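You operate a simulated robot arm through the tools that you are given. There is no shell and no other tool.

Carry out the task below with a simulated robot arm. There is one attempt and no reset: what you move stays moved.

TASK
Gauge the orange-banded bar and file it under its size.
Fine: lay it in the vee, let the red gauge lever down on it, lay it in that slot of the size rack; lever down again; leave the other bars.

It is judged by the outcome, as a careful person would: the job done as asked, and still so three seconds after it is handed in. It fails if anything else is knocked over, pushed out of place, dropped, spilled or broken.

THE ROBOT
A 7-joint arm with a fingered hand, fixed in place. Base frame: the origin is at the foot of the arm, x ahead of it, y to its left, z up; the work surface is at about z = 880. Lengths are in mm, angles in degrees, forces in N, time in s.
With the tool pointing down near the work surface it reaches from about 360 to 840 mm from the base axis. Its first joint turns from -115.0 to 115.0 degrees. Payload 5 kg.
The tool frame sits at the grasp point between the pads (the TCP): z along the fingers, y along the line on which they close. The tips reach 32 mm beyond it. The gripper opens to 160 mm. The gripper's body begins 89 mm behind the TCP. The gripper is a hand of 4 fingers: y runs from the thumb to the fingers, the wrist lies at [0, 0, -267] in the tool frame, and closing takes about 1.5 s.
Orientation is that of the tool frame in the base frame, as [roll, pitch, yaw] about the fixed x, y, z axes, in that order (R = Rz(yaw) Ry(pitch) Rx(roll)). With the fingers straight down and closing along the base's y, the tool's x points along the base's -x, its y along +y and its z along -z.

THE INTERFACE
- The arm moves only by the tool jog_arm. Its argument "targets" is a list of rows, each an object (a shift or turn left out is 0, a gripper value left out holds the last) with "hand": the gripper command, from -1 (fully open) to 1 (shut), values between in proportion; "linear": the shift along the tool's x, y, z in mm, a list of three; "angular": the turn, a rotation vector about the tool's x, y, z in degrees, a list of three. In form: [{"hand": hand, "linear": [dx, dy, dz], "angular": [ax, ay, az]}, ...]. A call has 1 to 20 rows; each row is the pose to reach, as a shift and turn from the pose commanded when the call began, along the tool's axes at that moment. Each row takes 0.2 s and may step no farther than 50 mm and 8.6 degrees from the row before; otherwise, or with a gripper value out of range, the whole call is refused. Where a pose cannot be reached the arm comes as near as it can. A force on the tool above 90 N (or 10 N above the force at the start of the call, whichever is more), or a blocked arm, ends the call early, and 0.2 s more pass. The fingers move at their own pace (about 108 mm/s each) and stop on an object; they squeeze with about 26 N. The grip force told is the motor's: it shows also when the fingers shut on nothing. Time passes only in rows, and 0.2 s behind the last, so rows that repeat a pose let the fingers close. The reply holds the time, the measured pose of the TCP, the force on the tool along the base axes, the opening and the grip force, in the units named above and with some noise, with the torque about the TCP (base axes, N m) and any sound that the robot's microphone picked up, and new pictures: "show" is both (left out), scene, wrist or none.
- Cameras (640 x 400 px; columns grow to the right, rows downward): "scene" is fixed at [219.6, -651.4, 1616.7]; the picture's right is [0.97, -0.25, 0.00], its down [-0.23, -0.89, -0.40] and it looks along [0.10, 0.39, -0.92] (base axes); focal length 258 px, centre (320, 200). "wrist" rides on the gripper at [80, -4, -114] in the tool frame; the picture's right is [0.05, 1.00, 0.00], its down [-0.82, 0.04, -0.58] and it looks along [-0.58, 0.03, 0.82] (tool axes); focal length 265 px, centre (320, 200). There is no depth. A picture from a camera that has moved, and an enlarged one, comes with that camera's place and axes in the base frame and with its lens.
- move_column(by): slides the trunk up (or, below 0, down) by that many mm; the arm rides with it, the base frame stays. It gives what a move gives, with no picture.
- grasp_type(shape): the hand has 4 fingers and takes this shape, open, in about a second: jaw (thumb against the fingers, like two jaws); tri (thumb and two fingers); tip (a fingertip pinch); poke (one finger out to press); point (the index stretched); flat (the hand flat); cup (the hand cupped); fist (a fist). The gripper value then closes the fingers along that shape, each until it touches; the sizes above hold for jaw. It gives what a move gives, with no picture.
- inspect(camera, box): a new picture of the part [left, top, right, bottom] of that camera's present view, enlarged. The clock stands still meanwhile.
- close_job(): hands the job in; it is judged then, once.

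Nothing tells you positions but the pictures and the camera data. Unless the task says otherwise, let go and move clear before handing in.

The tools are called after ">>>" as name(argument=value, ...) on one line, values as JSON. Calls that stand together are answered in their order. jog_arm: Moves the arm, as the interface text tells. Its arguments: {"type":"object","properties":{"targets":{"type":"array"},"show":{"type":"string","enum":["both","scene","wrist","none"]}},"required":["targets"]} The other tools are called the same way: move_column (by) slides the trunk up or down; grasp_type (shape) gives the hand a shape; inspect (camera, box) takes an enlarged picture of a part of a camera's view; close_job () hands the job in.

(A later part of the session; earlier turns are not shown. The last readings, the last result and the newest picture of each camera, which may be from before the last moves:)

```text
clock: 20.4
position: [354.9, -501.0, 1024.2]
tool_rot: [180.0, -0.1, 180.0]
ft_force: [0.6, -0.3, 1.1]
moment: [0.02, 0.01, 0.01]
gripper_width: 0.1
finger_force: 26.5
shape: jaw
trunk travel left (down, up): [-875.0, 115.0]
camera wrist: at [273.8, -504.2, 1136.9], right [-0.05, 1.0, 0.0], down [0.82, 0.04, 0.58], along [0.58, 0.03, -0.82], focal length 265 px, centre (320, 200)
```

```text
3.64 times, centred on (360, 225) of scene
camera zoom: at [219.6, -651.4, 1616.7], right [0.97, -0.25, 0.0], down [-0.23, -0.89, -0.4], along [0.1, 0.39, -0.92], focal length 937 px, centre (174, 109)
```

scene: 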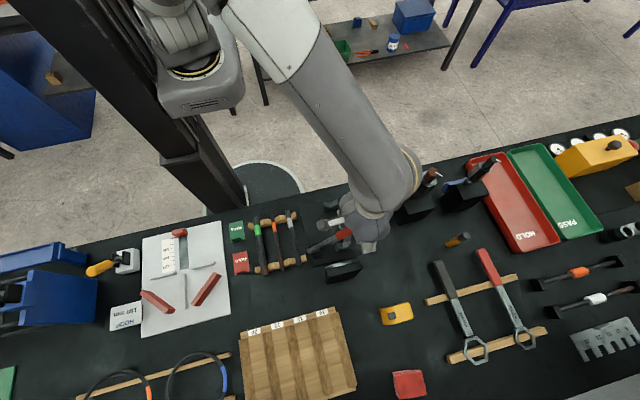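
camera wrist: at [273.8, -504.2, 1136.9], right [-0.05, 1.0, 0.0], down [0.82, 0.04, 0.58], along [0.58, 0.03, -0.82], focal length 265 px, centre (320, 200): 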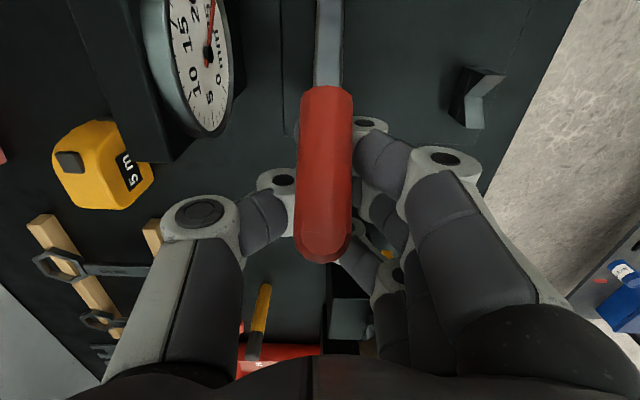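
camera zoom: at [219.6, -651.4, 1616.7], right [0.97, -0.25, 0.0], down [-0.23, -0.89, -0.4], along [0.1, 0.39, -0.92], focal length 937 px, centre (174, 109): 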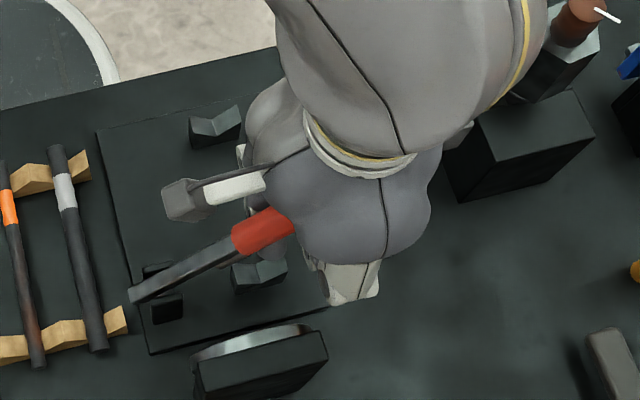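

The lever has risen to about 50° with very little force, still on the fingers. I'll continue to about 80° and check for any stop.

>>> jog_arm(targets=[{"linear": [6, 0, -6.2]}, {"linear": [12.5, 0, -11.9]}, {"linear": [19.5, 0, -17]}, {"linear": [26.9, 0, -21.5]}, {"linear": [34.6, 0, -25.3]}, {"linear": [42.7, 0, -28.4]}, {"linear": [42.7, 0, -28.4]}])

>>> inspect(camera="wrist", box=[180, 60, 460, 260])

>>> inspect(camera="scene", box=[270, 170, 410, 280])

```text
clock: 22.0
position: [320.9, -499.6, 1051.1]
tool_rot: [179.9, 0.2, -179.6]
ft_force: [47.2, -5.1, -18.1]
moment: [-0.13, -1.2, 0.05]
gripper_width: 0.0
finger_force: 25.0
shape: jaw
trunk travel left (down, up): [-875.0, 115.0]
camera wrist: at [239.4, -504.6, 1163.1], right [-0.06, 1.0, 0.0], down [0.81, 0.05, 0.58], along [0.58, 0.03, -0.82], focal length 265 px, centre (320, 200)
```

scene: 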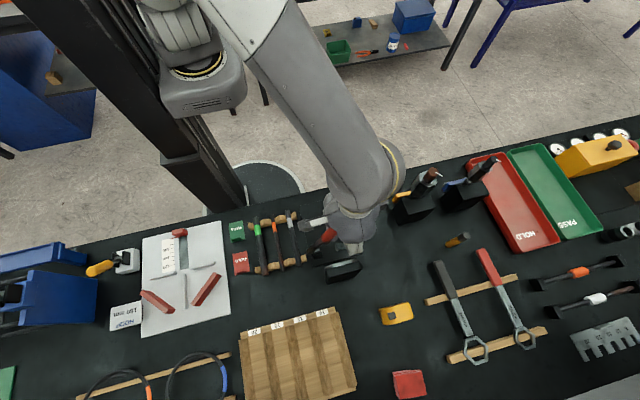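
wrist: 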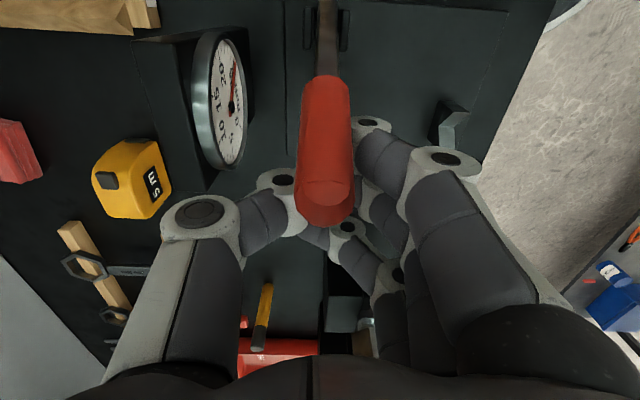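

```text
2.00 times, centred on (320, 160) of wrist
camera zoom: at [239.4, -504.6, 1163.1], right [-0.06, 1.0, 0.0], down [0.81, 0.05, 0.58], along [0.58, 0.03, -0.82], focal length 531 px, centre (320, 280)
```

zoom: 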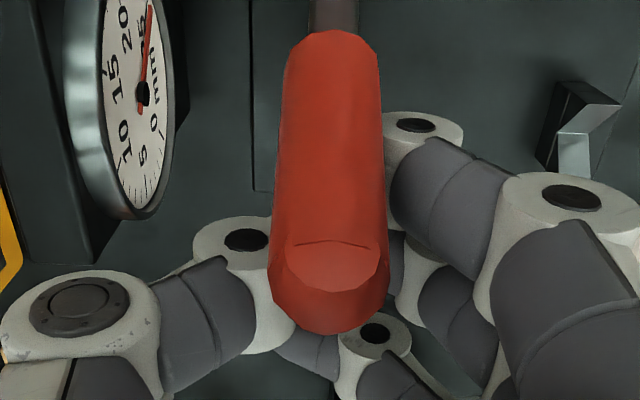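

```text
3.64 times, centred on (340, 225) of scene
camera zoom: at [219.6, -651.4, 1616.7], right [0.97, -0.25, 0.0], down [-0.23, -0.89, -0.4], along [0.1, 0.39, -0.92], focal length 937 px, centre (247, 109)
```

zoom: 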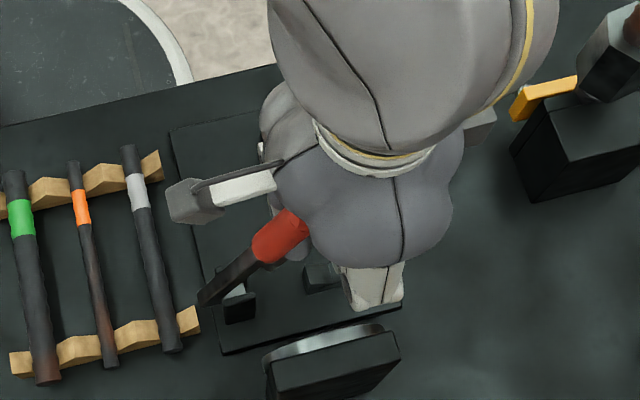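

The lever hit a hard stop at about 70° (47 N), so it doesn't go past vertical. I'll ease off and back the hand down the arc to see whether the lever stays up by itself.

>>> jog_arm(targets=[{"linear": [-8, 0, 3.5]}, {"linear": [-15.8, 0, 6.9]}, {"linear": [-23.2, 0, 11.4]}, {"linear": [-30, 0, 16.5]}, {"linear": [-36.7, 0, 22.2]}, {"linear": [-36.7, 0, 22.2]}])

>>> inspect(camera="wrist", box=[180, 60, 460, 260])

>>> inspect(camera="scene", box=[270, 170, 410, 280])

```text
clock: 23.4
position: [348.3, -500.1, 1030.6]
tool_rot: [179.9, 0.0, -180.0]
ft_force: [0.2, -0.6, -0.2]
moment: [0.0, -0.01, 0.03]
gripper_width: 0.0
finger_force: 26.4
shape: jaw
trunk travel left (down, up): [-875.0, 115.0]
camera wrist: at [265.6, -504.0, 1143.2], right [-0.05, 1.0, 0.0], down [0.82, 0.04, 0.58], along [0.58, 0.03, -0.82], focal length 265 px, centre (320, 200)
```

scene: 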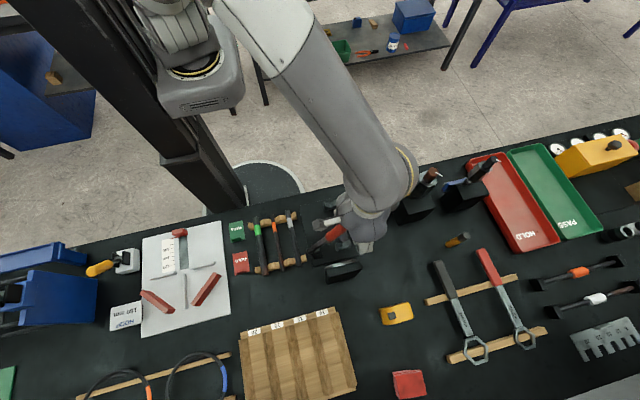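
wrist: 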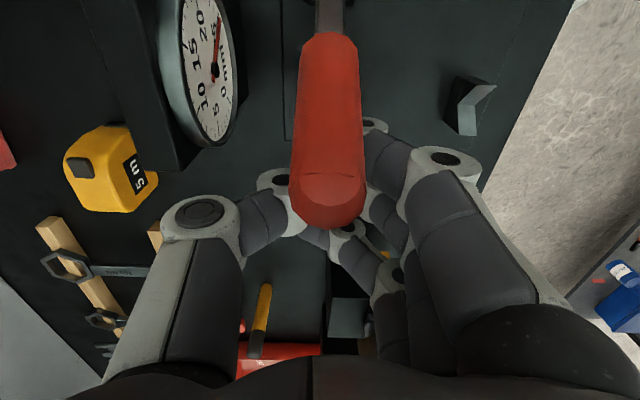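

```text
2.00 times, centred on (320, 160) of wrist
camera zoom: at [265.6, -504.0, 1143.2], right [-0.05, 1.0, 0.0], down [0.82, 0.04, 0.58], along [0.58, 0.03, -0.82], focal length 531 px, centre (320, 280)
```

zoom: 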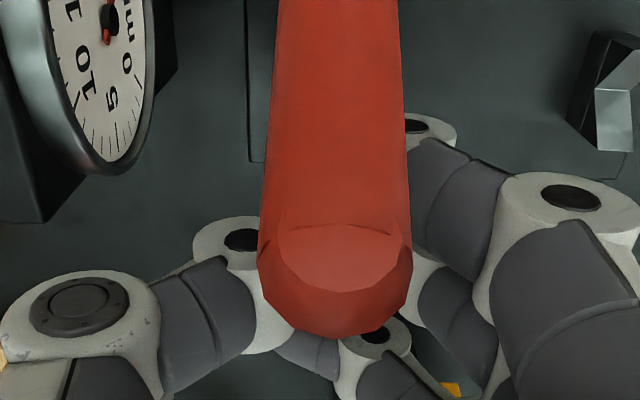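

```text
3.64 times, centred on (340, 225) of scene
camera zoom: at [219.6, -651.4, 1616.7], right [0.97, -0.25, 0.0], down [-0.23, -0.89, -0.4], along [0.1, 0.39, -0.92], focal length 937 px, centre (247, 109)
```

zoom: 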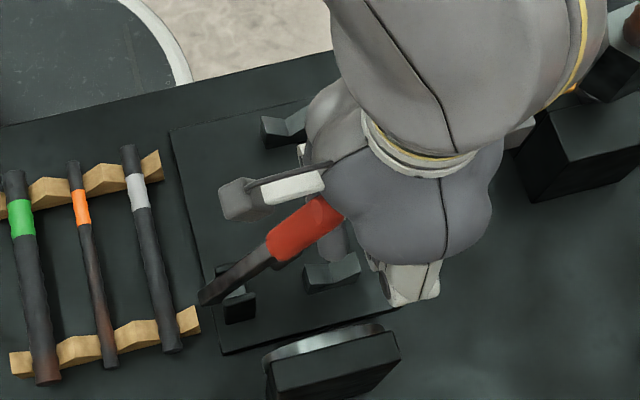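

The lever seems to have stayed near its raised stop while the fingers moved away from it. I'll back straight out in +x to confirm it holds.

>>> jog_arm(targets=[{"linear": [-15, 0, 4]}, {"linear": [-30, 0, 6]}, {"linear": [-50, 0, 6]}, {"linear": [-75, 0, 0]}, {"linear": [-75, 0, 0]}])

>>> inspect(camera="wrist", box=[180, 0, 460, 200])

>>> inspect(camera="scene", box=[290, 180, 430, 290])

```text
clock: 24.6
position: [422.5, -499.6, 1030.9]
tool_rot: [-179.9, 0.0, 179.9]
ft_force: [0.3, 0.7, 0.5]
moment: [0.02, 0.01, 0.02]
gripper_width: 0.0
finger_force: 25.8
shape: jaw
trunk travel left (down, up): [-875.0, 115.0]
camera wrist: at [341.4, -504.2, 1143.0], right [-0.05, 1.0, 0.0], down [0.82, 0.04, 0.58], along [0.58, 0.03, -0.82], focal length 265 px, centre (320, 200)
```

scene: 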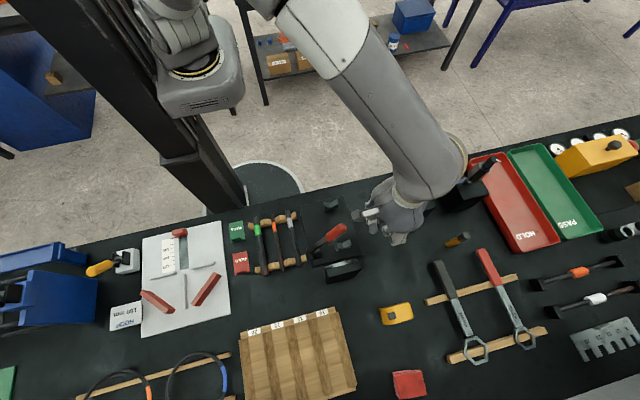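
wrist: 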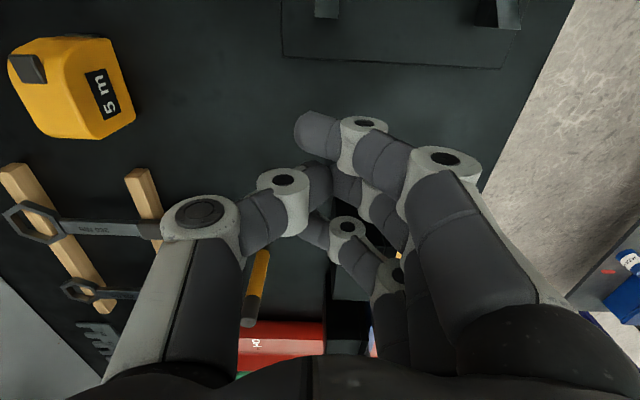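

```text
2.00 times, centred on (320, 100) of wrist
camera zoom: at [341.4, -504.2, 1143.0], right [-0.05, 1.0, 0.0], down [0.82, 0.04, 0.58], along [0.58, 0.03, -0.82], focal length 531 px, centre (320, 400)
```

zoom: 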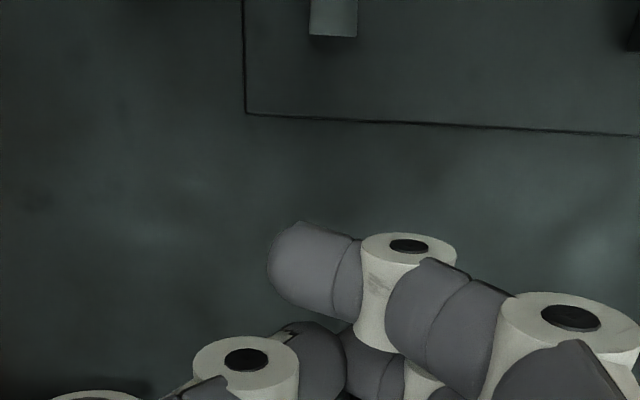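

```text
3.64 times, centred on (360, 235) of scene
camera zoom: at [219.6, -651.4, 1616.7], right [0.97, -0.25, 0.0], down [-0.23, -0.89, -0.4], along [0.1, 0.39, -0.92], focal length 937 px, centre (174, 73)
```

zoom: 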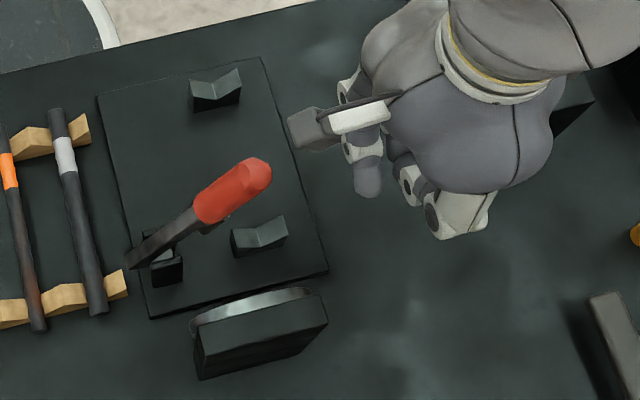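

The lever stays raised on its own at about 65°, well out of the way. Before picking the bar, I'll check the finger geometry in free air at a small gap.

>>> jog_arm(targets=[{"hand": 0.6, "linear": [-10, 0, -10]}, {"hand": 0.6, "linear": [-10, 0, -20]}, {"hand": 0.84, "linear": [-10, 0, -20]}, {"hand": 0.84, "linear": [-10, 0, -20]}, {"hand": 0.84, "linear": [-10, 0, -20]}])

>>> inspect(camera="wrist", box=[180, 90, 460, 265])

>>> inspect(camera="scene", box=[340, 170, 460, 265])

```text
clock: 25.8
position: [433.8, -499.6, 1050.3]
tool_rot: [180.0, 0.0, -180.0]
ft_force: [0.6, 0.4, 0.3]
moment: [0.01, -0.01, -0.01]
gripper_width: 13.3
finger_force: 0.1
shape: jaw
trunk travel left (down, up): [-875.0, 115.0]
camera wrist: at [351.8, -504.4, 1162.4], right [-0.05, 1.0, 0.0], down [0.82, 0.04, 0.58], along [0.58, 0.03, -0.82], focal length 265 px, centre (320, 200)
```

scene: 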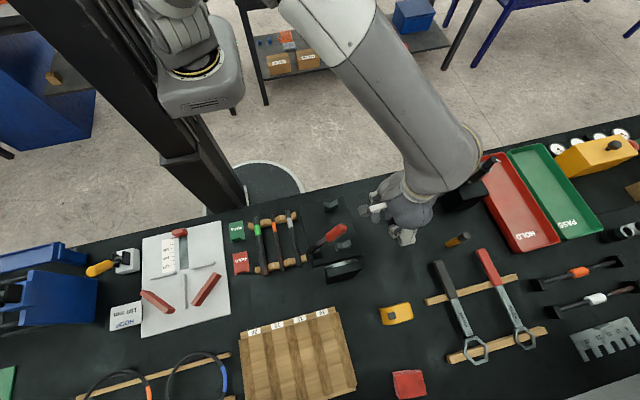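
wrist: 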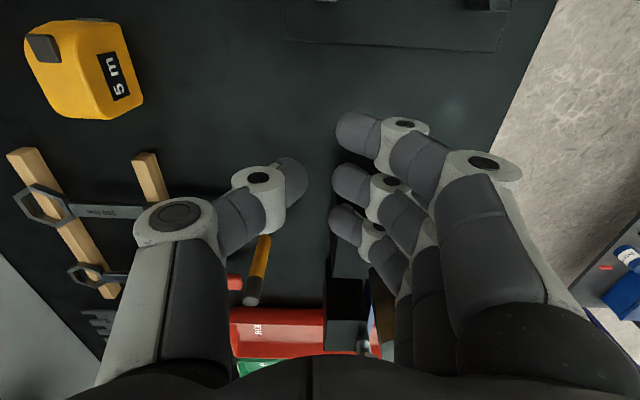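

```text
2.29 times, centred on (320, 178) of wrist
camera zoom: at [351.8, -504.4, 1162.4], right [-0.05, 1.0, 0.0], down [0.82, 0.04, 0.58], along [0.58, 0.03, -0.82], focal length 607 px, centre (320, 251)
```

zoom: 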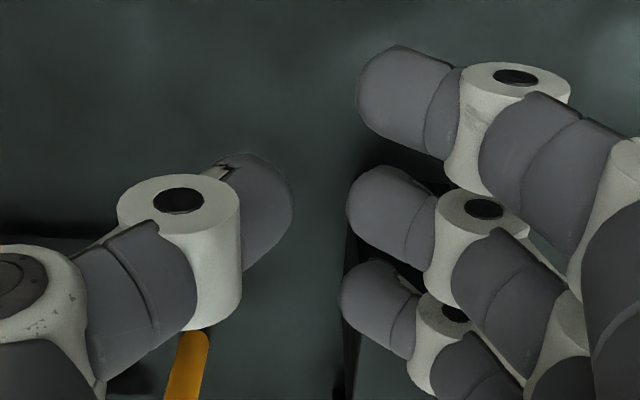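

```text
4.21 times, centred on (400, 218) of scene
camera zoom: at [219.6, -651.4, 1616.7], right [0.97, -0.25, 0.0], down [-0.23, -0.89, -0.4], along [0.1, 0.39, -0.92], focal length 1084 px, centre (-17, 126)
```

zoom: 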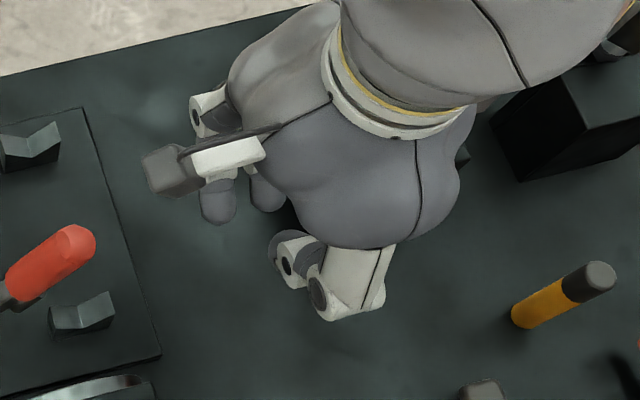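

The pads sit about 22 mm beyond the TCP, but the knuckles would come very close to the neighbouring bars, which are only 47 mm away on each side. I'll see whether the fingertip pinch shape is slimmer.

>>> grasp_type(shape="tip")

>>> inspect(camera="wrist", box=[0, 0, 640, 400])

>>> inspect(camera="scene", box=[340, 150, 480, 260])

```text
clock: 26.7
position: [432.9, -500.4, 1049.8]
tool_rot: [180.0, 0.0, -179.9]
ft_force: [0.2, -0.9, 0.4]
moment: [0.0, 0.0, 0.02]
gripper_width: 160.0
finger_force: 0.1
shape: tip
trunk travel left (down, up): [-875.0, 115.0]
```

```text
1.00 times, centred on (320, 200) of wrist (not enlarged: the box is as wide or as high as the picture)
camera zoom: at [351.7, -504.3, 1162.4], right [-0.05, 1.0, 0.0], down [0.82, 0.04, 0.58], along [0.58, 0.03, -0.82], focal length 265 px, centre (320, 200)
```

zoom: 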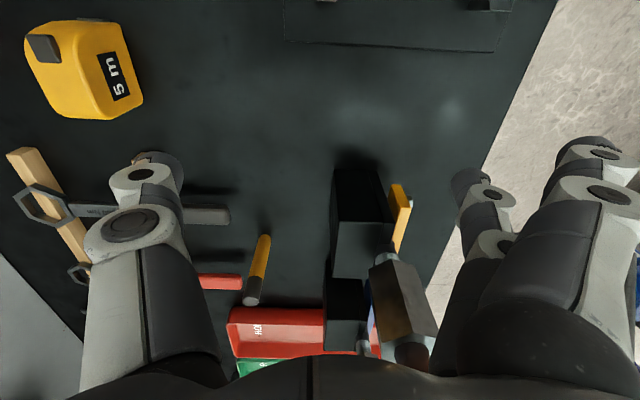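

```text
3.64 times, centred on (410, 205) of scene
camera zoom: at [219.6, -651.4, 1616.7], right [0.97, -0.25, 0.0], down [-0.23, -0.89, -0.4], along [0.1, 0.39, -0.92], focal length 937 px, centre (-7, 182)
```

zoom: 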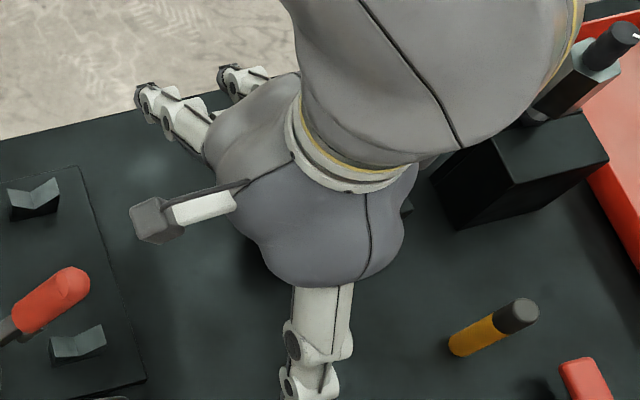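

>>> jog_arm(targets=[{"hand": 0.84}, {"hand": 0.84}, {"hand": 0.84}, {"hand": 0.84}, {"hand": 0.84}, {"hand": 0.84}])

>>> inspect(camera="wrist", box=[180, 90, 460, 265])

>>> inspect(camera="scene", box=[340, 150, 480, 260])

```text
clock: 28.1
position: [433.2, -500.1, 1049.4]
tool_rot: [-180.0, 0.1, 180.0]
ft_force: [0.7, 0.1, 0.4]
moment: [0.01, 0.01, 0.02]
gripper_width: 13.4
finger_force: 0.1
shape: tip
trunk travel left (down, up): [-875.0, 115.0]
camera wrist: at [351.8, -504.4, 1162.4], right [-0.05, 1.0, 0.0], down [0.82, 0.04, 0.58], along [0.58, 0.03, -0.82], focal length 265 px, centre (320, 200)
```

scene: 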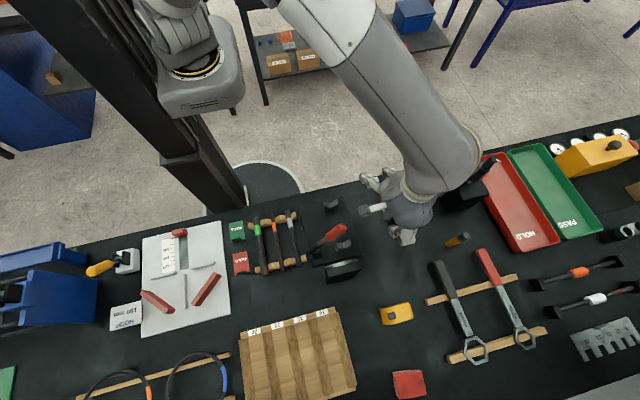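
wrist: 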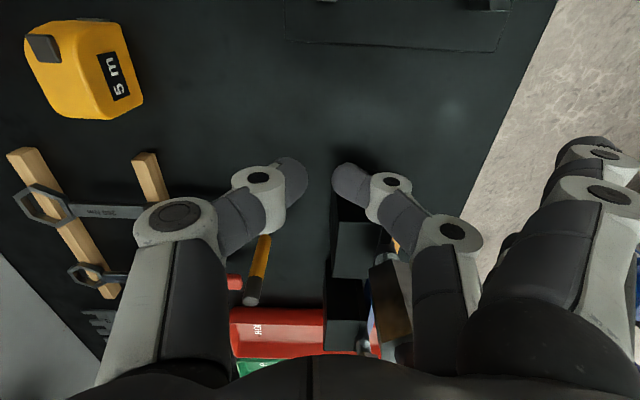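

```text
2.29 times, centred on (320, 178) of wrist
camera zoom: at [351.8, -504.4, 1162.4], right [-0.05, 1.0, 0.0], down [0.82, 0.04, 0.58], along [0.58, 0.03, -0.82], focal length 607 px, centre (320, 251)
```

zoom: 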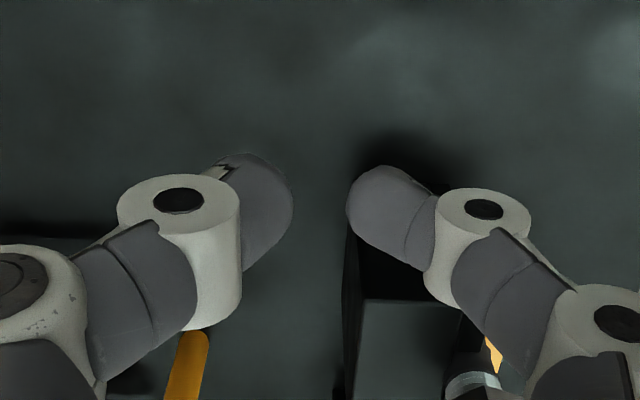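

```text
3.64 times, centred on (410, 205) of scene
camera zoom: at [219.6, -651.4, 1616.7], right [0.97, -0.25, 0.0], down [-0.23, -0.89, -0.4], along [0.1, 0.39, -0.92], focal length 937 px, centre (-7, 182)
```

zoom: 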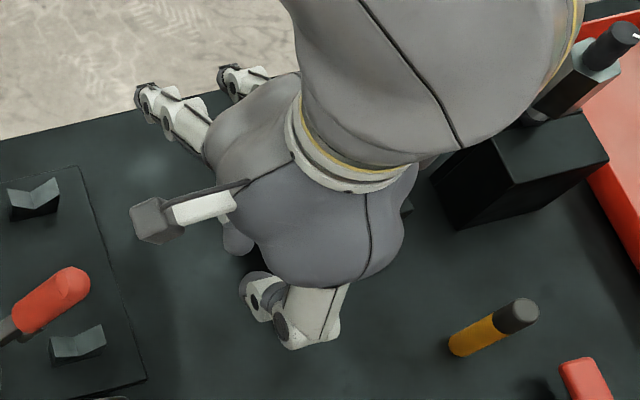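

The tip shape has the same thumb and finger profile, so jaw is steadier. I'll return to jaw and move over the orange bar with the hand turned 90°, passing high above the raised lever.

>>> grasp_type(shape="jaw")

>>> jog_arm(targets=[{"hand": 0.5, "linear": [0, 10, -40], "angular": [0, 0, 8.2]}, {"linear": [0, 25, -80], "angular": [0, 0, 16.4]}, {"linear": [10, 45, -110], "angular": [0, 0, 24.6]}, {"linear": [40, 60, -115], "angular": [0, 0, 32.8]}, {"linear": [80, 64, -115], "angular": [0, 0, 41]}, {"linear": [120, 64, -115], "angular": [0, 0, 49.2]}, {"linear": [160, 64, -115], "angular": [0, 0, 57.4]}, {"linear": [200, 64, -110], "angular": [0, 0, 65.6]}, {"linear": [235, 64, -100], "angular": [0, 0, 73.8]}, {"linear": [265, 64, -80], "angular": [0, 0, 82]}, {"linear": [285, 64, -50], "angular": [0, 0, 90]}, {"linear": [285, 64, -10], "angular": [0, 0, 90]}, {"linear": [285, 64, 30], "angular": [0, 0, 90]}, {"linear": [285, 64, 50], "angular": [0, 0, 90]}])

>>> inspect(camera="wrist", box=[180, 60, 460, 260])

>>> inspect(camera="scene", box=[230, 180, 370, 290])

```text
clock: 29.0
position: [433.1, -499.4, 1050.3]
tool_rot: [-180.0, 0.0, -179.9]
ft_force: [0.5, 0.5, -0.6]
moment: [-0.04, -0.02, 0.05]
gripper_width: 160.1
finger_force: 0.0
shape: jaw
trunk travel left (down, up): [-875.0, 115.0]
```

```text
clock: 32.0
position: [148.5, -437.4, 1001.1]
tool_rot: [180.0, 0.1, 89.9]
ft_force: [0.5, -0.5, 0.3]
moment: [0.0, 0.01, -0.01]
gripper_width: 40.4
finger_force: 0.0
shape: jaw
trunk travel left (down, up): [-875.0, 115.0]
camera wrist: at [143.8, -356.5, 1112.8], right [1.0, 0.05, 0.0], down [0.04, -0.82, 0.58], along [0.03, -0.58, -0.82], focal length 265 px, centre (320, 200)
```

scene: 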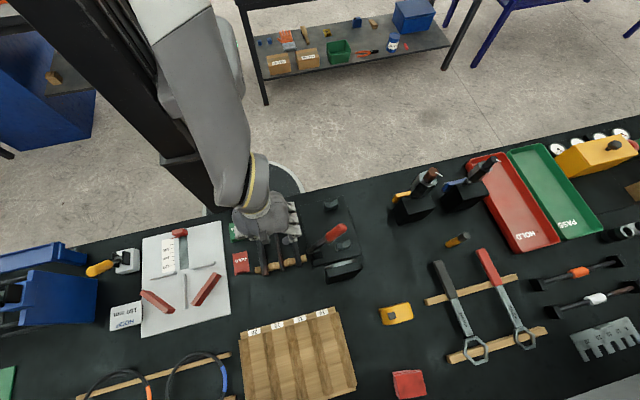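
wrist: 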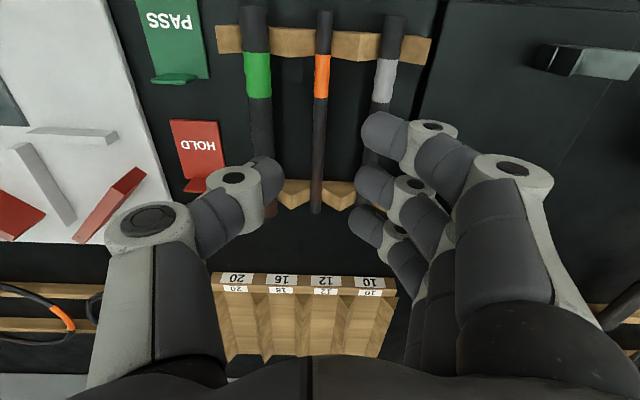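

```text
2.00 times, centred on (320, 160) of wrist
camera zoom: at [143.8, -356.5, 1112.8], right [1.0, 0.05, 0.0], down [0.04, -0.82, 0.58], along [0.03, -0.58, -0.82], focal length 531 px, centre (320, 280)
```

zoom: 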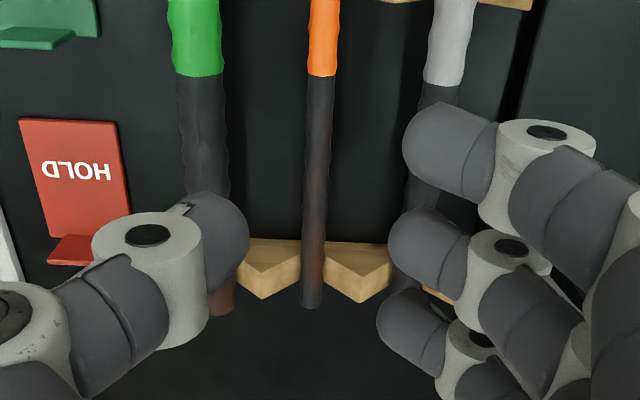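

```text
3.64 times, centred on (300, 235) of scene
camera zoom: at [219.6, -651.4, 1616.7], right [0.97, -0.25, 0.0], down [-0.23, -0.89, -0.4], along [0.1, 0.39, -0.92], focal length 937 px, centre (393, 73)
```

zoom: 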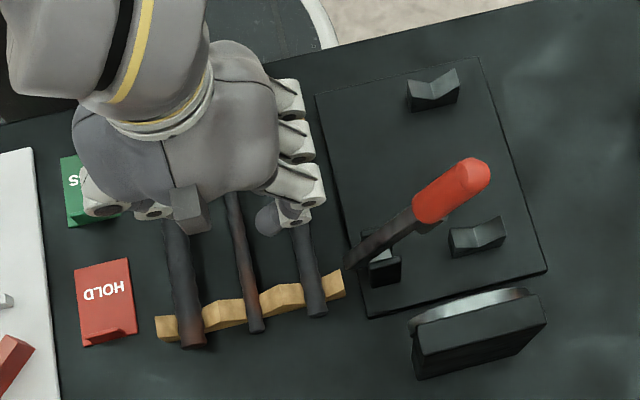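

Now measured: the orange bar is at x≈147, centre z≈892, roughly 11–12 mm in diameter. The green bar is about 20 mm and sits higher, so thumb clearance is tight. I'll drop to just above the bars, narrow the gap to about 15 mm and check alignment before going in.

>>> jog_arm(targets=[{"linear": [0, -0.4, 20]}, {"linear": [0, -0.4, 40]}, {"hand": 0.815, "linear": [0, -0.4, 54]}, {"linear": [0, -0.4, 54]}, {"linear": [0, -0.4, 54]}])

>>> inspect(camera="wrist", box=[180, 60, 460, 260])

>>> inspect(camera="wrist", box=[250, 100, 400, 200])

>>> inspect(camera="scene", box=[220, 190, 340, 290])

```text
clock: 33.2
position: [148.6, -435.9, 946.0]
tool_rot: [179.9, 0.0, 90.0]
ft_force: [0.2, 0.3, 0.1]
moment: [0.01, -0.01, 0.01]
gripper_width: 15.5
finger_force: 0.1
shape: jaw
trunk travel left (down, up): [-875.0, 115.0]
camera wrist: at [143.1, -354.6, 1059.4], right [1.0, 0.05, 0.0], down [0.04, -0.82, 0.58], along [0.03, -0.58, -0.82], focal length 265 px, centre (320, 200)
```

scene: 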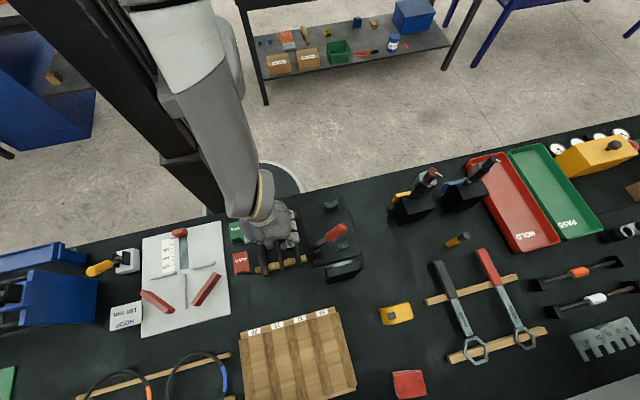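
wrist: 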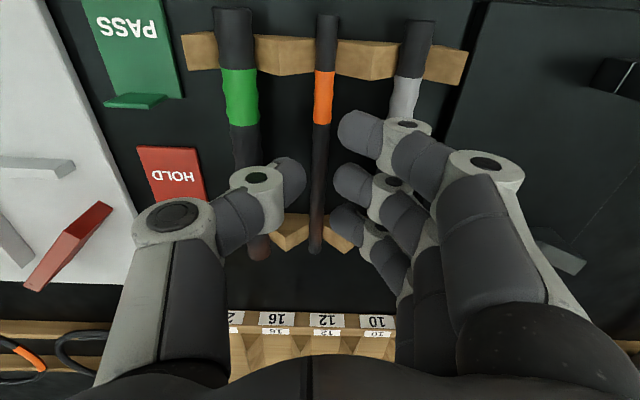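

```text
2.00 times, centred on (320, 160) of wrist
camera zoom: at [143.1, -354.6, 1059.4], right [1.0, 0.05, 0.0], down [0.04, -0.82, 0.58], along [0.03, -0.58, -0.82], focal length 531 px, centre (320, 280)
```

zoom: 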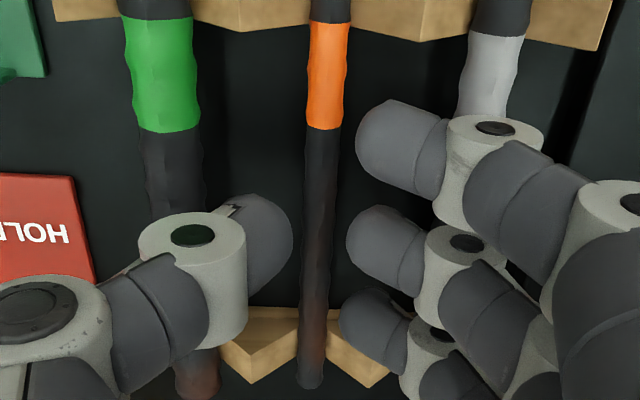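

```text
4.00 times, centred on (325, 150) of wrist
camera zoom: at [143.1, -354.6, 1059.4], right [1.0, 0.05, 0.0], down [0.04, -0.82, 0.58], along [0.03, -0.58, -0.82], focal length 1062 px, centre (300, 400)
```

zoom: 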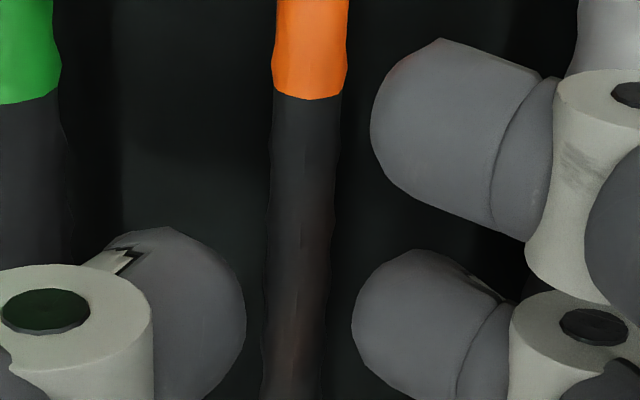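

```text
4.00 times, centred on (280, 240) of scene
camera zoom: at [219.6, -651.4, 1616.7], right [0.97, -0.25, 0.0], down [-0.23, -0.89, -0.4], along [0.1, 0.39, -0.92], focal length 1030 px, centre (480, 40)
```

zoom: 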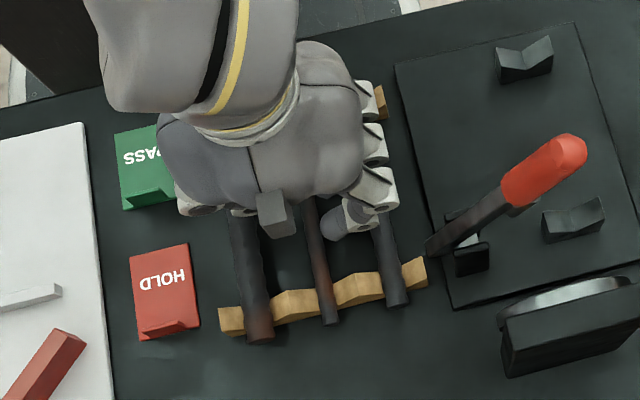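

The bar lies centred between thumb and fingers. I'll descend slowly in small steps, watching the force for any touch on the neighbours.

>>> jog_arm(targets=[{"linear": [0, -0.4, 8]}, {"linear": [0, -0.4, 15]}, {"linear": [0, -0.4, 20]}, {"linear": [0, -0.4, 24]}, {"linear": [0, -0.4, 27]}, {"linear": [0, -0.4, 29]}])

>>> inspect(camera="wrist", box=[180, 60, 460, 260])

>>> inspect(camera="scene", box=[220, 190, 340, 290])

```text
clock: 34.6
position: [147.6, -437.5, 918.0]
tool_rot: [-180.0, 0.2, 89.9]
ft_force: [-2.1, -1.1, 16.0]
moment: [0.02, -0.52, 0.0]
gripper_width: 14.6
finger_force: 0.0
shape: jaw
trunk travel left (down, up): [-875.0, 115.0]
camera wrist: at [142.2, -356.1, 1031.0], right [1.0, 0.05, 0.0], down [0.04, -0.81, 0.58], along [0.03, -0.58, -0.81], focal length 265 px, centre (320, 200)
```

scene: 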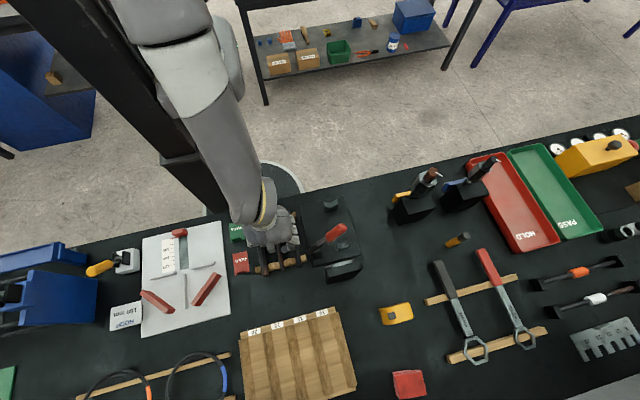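
wrist: 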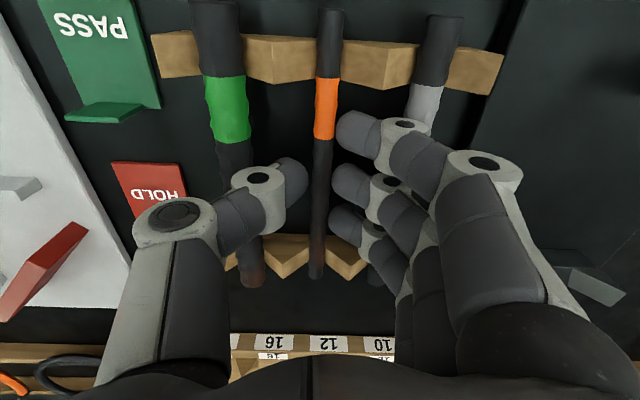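

```text
2.00 times, centred on (320, 160) of wrist
camera zoom: at [142.2, -356.1, 1031.0], right [1.0, 0.05, 0.0], down [0.04, -0.81, 0.58], along [0.03, -0.58, -0.81], focal length 531 px, centre (320, 280)
```

zoom: 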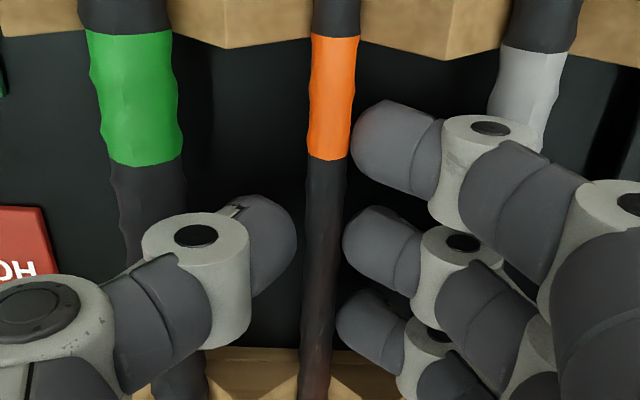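

```text
4.00 times, centred on (280, 240) of scene
camera zoom: at [219.6, -651.4, 1616.7], right [0.97, -0.25, 0.0], down [-0.23, -0.89, -0.4], along [0.1, 0.39, -0.92], focal length 1030 px, centre (480, 40)
```

zoom: 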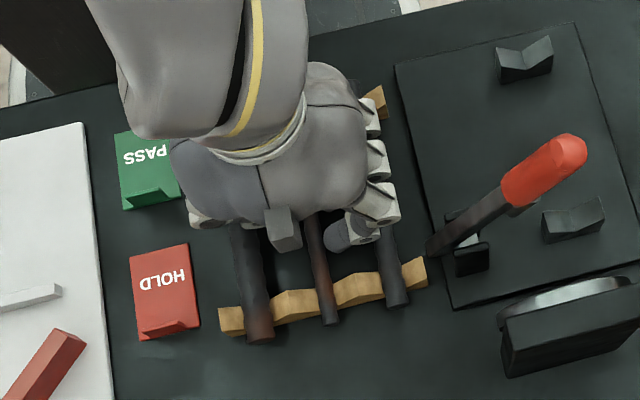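

There is a 16 N contact about 34 mm to the +x side, so the finger knuckles are touching something near the white bar. I'll back up a little and look.

>>> jog_arm(targets=[{"linear": [0, 0, -4]}, {"linear": [0, 0, -8]}, {"linear": [0, 0, -8]}], show="wrist")

>>> inspect(camera="wrist", box=[320, 60, 480, 160])

>>> inspect(camera="scene", box=[255, 205, 335, 285])

```text
clock: 35.4
position: [147.9, -436.8, 924.8]
tool_rot: [180.0, -0.1, 89.9]
ft_force: [0.4, 1.0, -0.5]
moment: [0.02, 0.03, -0.01]
gripper_width: 14.7
finger_force: 0.1
shape: jaw
trunk travel left (down, up): [-875.0, 115.0]
camera wrist: at [142.5, -355.2, 1038.0], right [1.0, 0.05, 0.0], down [0.04, -0.82, 0.58], along [0.03, -0.58, -0.82], focal length 265 px, centre (320, 200)
```

wrist: 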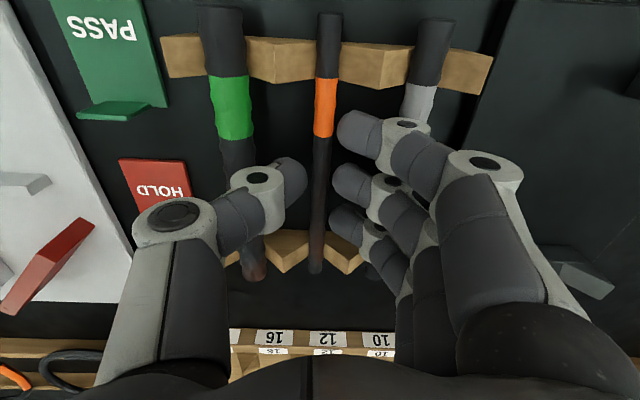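

```text
4.00 times, centred on (400, 110) of wrist
camera zoom: at [142.5, -355.2, 1038.0], right [1.0, 0.05, 0.0], down [0.04, -0.82, 0.58], along [0.03, -0.58, -0.82], focal length 1062 px, centre (0, 560)
```

zoom: 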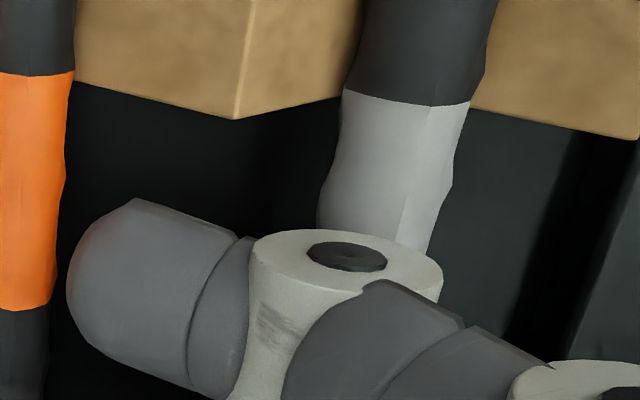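

```text
5.00 times, centred on (295, 245) of scene
camera zoom: at [219.6, -651.4, 1616.7], right [0.97, -0.25, 0.0], down [-0.23, -0.89, -0.4], along [0.1, 0.39, -0.92], focal length 1288 px, centre (445, -25)
```

zoom: 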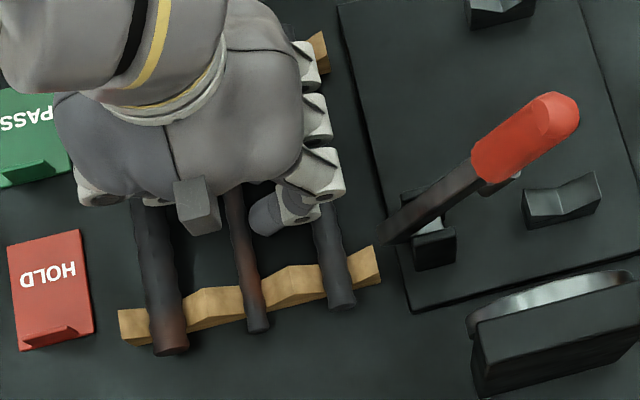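

Clear of contact again. The touch suggests the bars sit somewhat higher than I estimated, so the pads should be near the orange bar's centre at about TCP z≈919. I'll shift 0.7 mm, lower to just above the touch height and close.

>>> jog_arm(targets=[{"linear": [0, -0.7, 3]}, {"linear": [0, -0.7, 5.5]}, {"linear": [0, -0.7, 5.5]}, {"hand": 1.0, "linear": [0, -0.7, 5.5]}, {"linear": [0, -0.7, 5.5]}, {"linear": [0, -0.7, 5.5]}, {"linear": [0, -0.7, 5.5]}], show="wrist")

>>> inspect(camera="wrist", box=[180, 60, 460, 260])

```text
clock: 37.0
position: [147.0, -437.3, 918.9]
tool_rot: [-179.9, -0.1, 90.0]
ft_force: [4.2, 0.2, 0.3]
moment: [-0.04, -0.14, 0.01]
gripper_width: 9.4
finger_force: 25.8
shape: jaw
trunk travel left (down, up): [-875.0, 115.0]
camera wrist: at [142.1, -356.1, 1031.5], right [1.0, 0.05, 0.0], down [0.04, -0.82, 0.58], along [0.03, -0.58, -0.82], focal length 265 px, centre (320, 200)
```

wrist: 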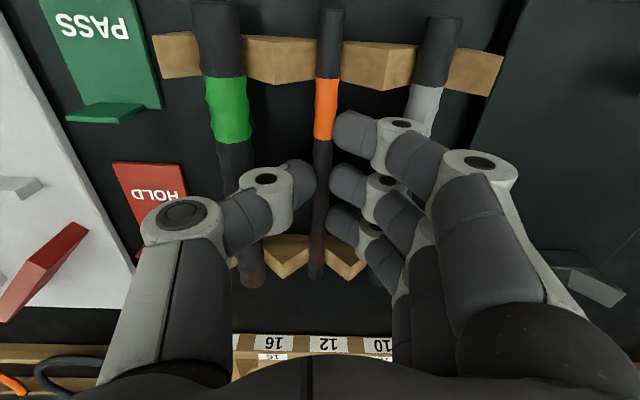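

```text
2.00 times, centred on (320, 160) of wrist
camera zoom: at [142.1, -356.1, 1031.5], right [1.0, 0.05, 0.0], down [0.04, -0.82, 0.58], along [0.03, -0.58, -0.82], focal length 531 px, centre (320, 280)
```

zoom: 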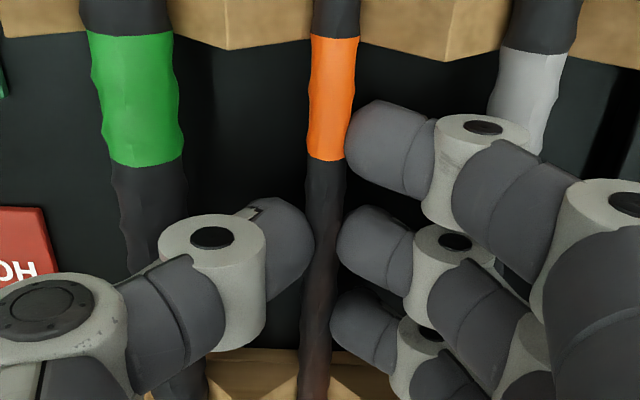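

The grip stopped at 9.4 mm with 26 N. I'll lift 6 mm and check that the bar comes up with the hand.

>>> jog_arm(targets=[{"linear": [0, 0, -1.5]}, {"linear": [0, 0, -3]}, {"linear": [0, 0, -4.5]}, {"linear": [0, 0, -6]}, {"linear": [0, 0, -6]}], show="wrist")

>>> inspect(camera="wrist", box=[180, 60, 460, 260])

>>> inspect(camera="scene", box=[220, 190, 340, 290])

```text
clock: 38.2
position: [145.8, -436.0, 925.0]
tool_rot: [179.9, 0.0, 90.0]
ft_force: [-1.2, -0.3, -0.9]
moment: [0.01, 0.06, 0.04]
gripper_width: 9.1
finger_force: 25.8
shape: jaw
trunk travel left (down, up): [-875.0, 115.0]
camera wrist: at [141.5, -355.9, 1038.0], right [1.0, 0.05, 0.0], down [0.04, -0.82, 0.58], along [0.03, -0.58, -0.82], focal length 265 px, centre (320, 200)
```

wrist: 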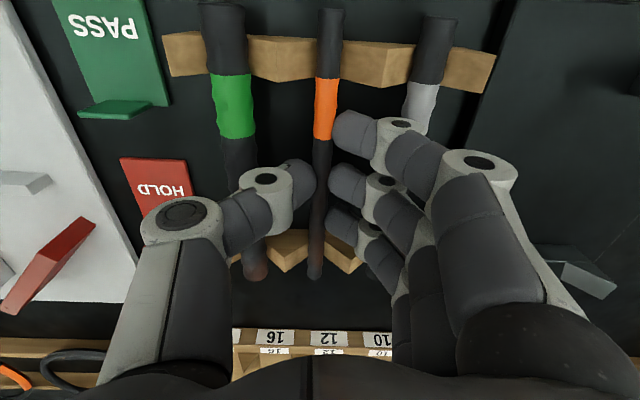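

```text
2.00 times, centred on (320, 160) of wrist
camera zoom: at [141.5, -355.9, 1038.0], right [1.0, 0.05, 0.0], down [0.04, -0.82, 0.58], along [0.03, -0.58, -0.82], focal length 531 px, centre (320, 280)
```

zoom: 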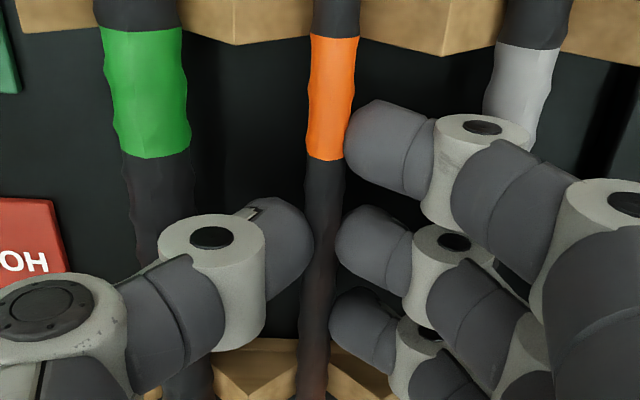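

```text
4.00 times, centred on (280, 240) of scene
camera zoom: at [219.6, -651.4, 1616.7], right [0.97, -0.25, 0.0], down [-0.23, -0.89, -0.4], along [0.1, 0.39, -0.92], focal length 1030 px, centre (480, 40)
```

zoom: 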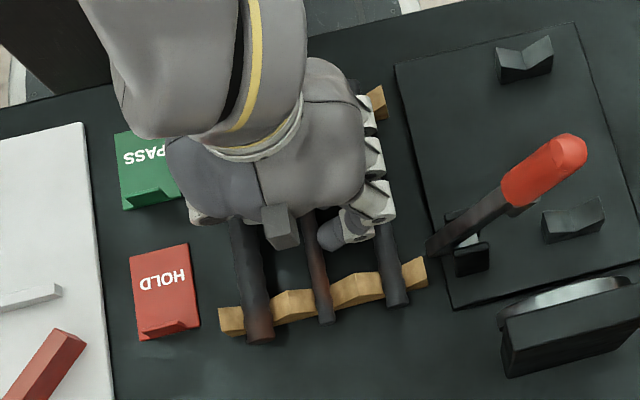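

The bar lifted cleanly with the hand and its neighbours are still in place. Its end would hit the raised lever if I moved straight across, so I'll lift to z≈1150, cross above the lever to x≈370, and come down on its far side.

>>> jog_arm(targets=[{"linear": [0, 0, -6]}, {"linear": [0, 0, -16]}, {"linear": [0, 0, -30]}, {"linear": [0, 0, -50]}, {"linear": [0, 0, -72]}, {"linear": [0, 0, -95]}, {"linear": [0, 0, -118]}, {"linear": [0, 0, -141]}, {"linear": [0, 0, -164]}, {"linear": [0, 0, -187]}, {"linear": [0, 0, -206]}, {"linear": [0, 0, -218]}, {"linear": [0, 0, -225]}])

>>> inspect(camera="wrist", box=[180, 60, 460, 260])

>>> inspect(camera="scene", box=[220, 170, 360, 290])

```text
clock: 41.0
position: [146.3, -436.5, 1152.6]
tool_rot: [179.9, 0.0, 90.0]
ft_force: [0.5, -0.4, -2.3]
moment: [0.01, 0.03, -0.03]
gripper_width: 9.5
finger_force: 26.1
shape: jaw
trunk travel left (down, up): [-875.0, 115.0]
camera wrist: at [141.9, -355.6, 1263.8], right [1.0, 0.05, 0.0], down [0.04, -0.82, 0.58], along [0.03, -0.58, -0.82], focal length 265 px, centre (320, 200)
```

scene: 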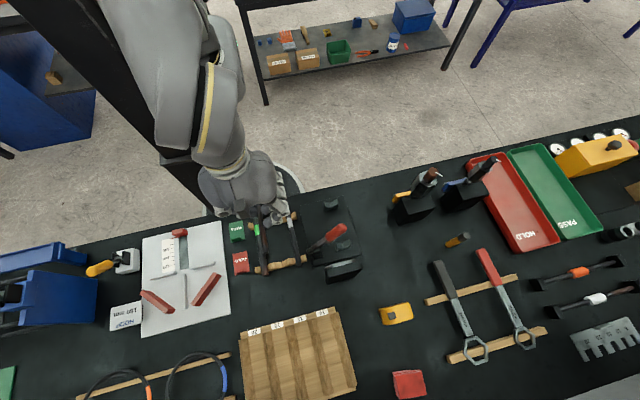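
wrist: 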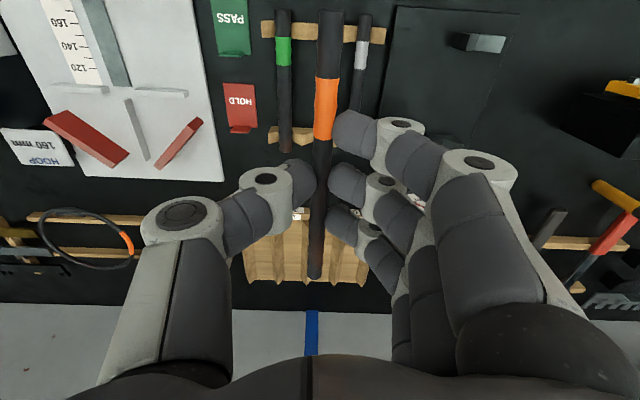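

```text
2.00 times, centred on (320, 160) of wrist
camera zoom: at [141.9, -355.6, 1263.8], right [1.0, 0.05, 0.0], down [0.04, -0.82, 0.58], along [0.03, -0.58, -0.82], focal length 531 px, centre (320, 280)
```

zoom: 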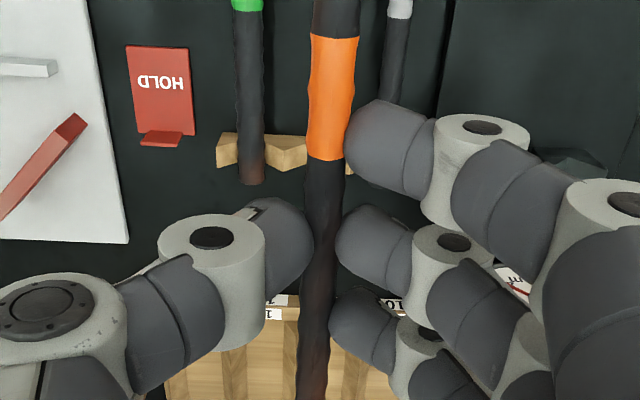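

```text
3.33 times, centred on (290, 230) of scene
camera zoom: at [219.6, -651.4, 1616.7], right [0.97, -0.25, 0.0], down [-0.23, -0.89, -0.4], along [0.1, 0.39, -0.92], focal length 859 px, centre (420, 100)
```

zoom: 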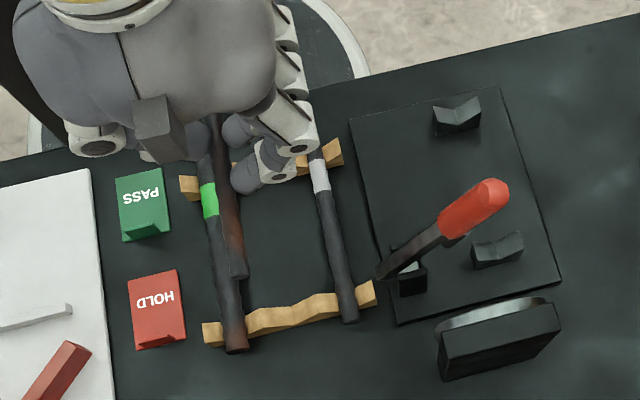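

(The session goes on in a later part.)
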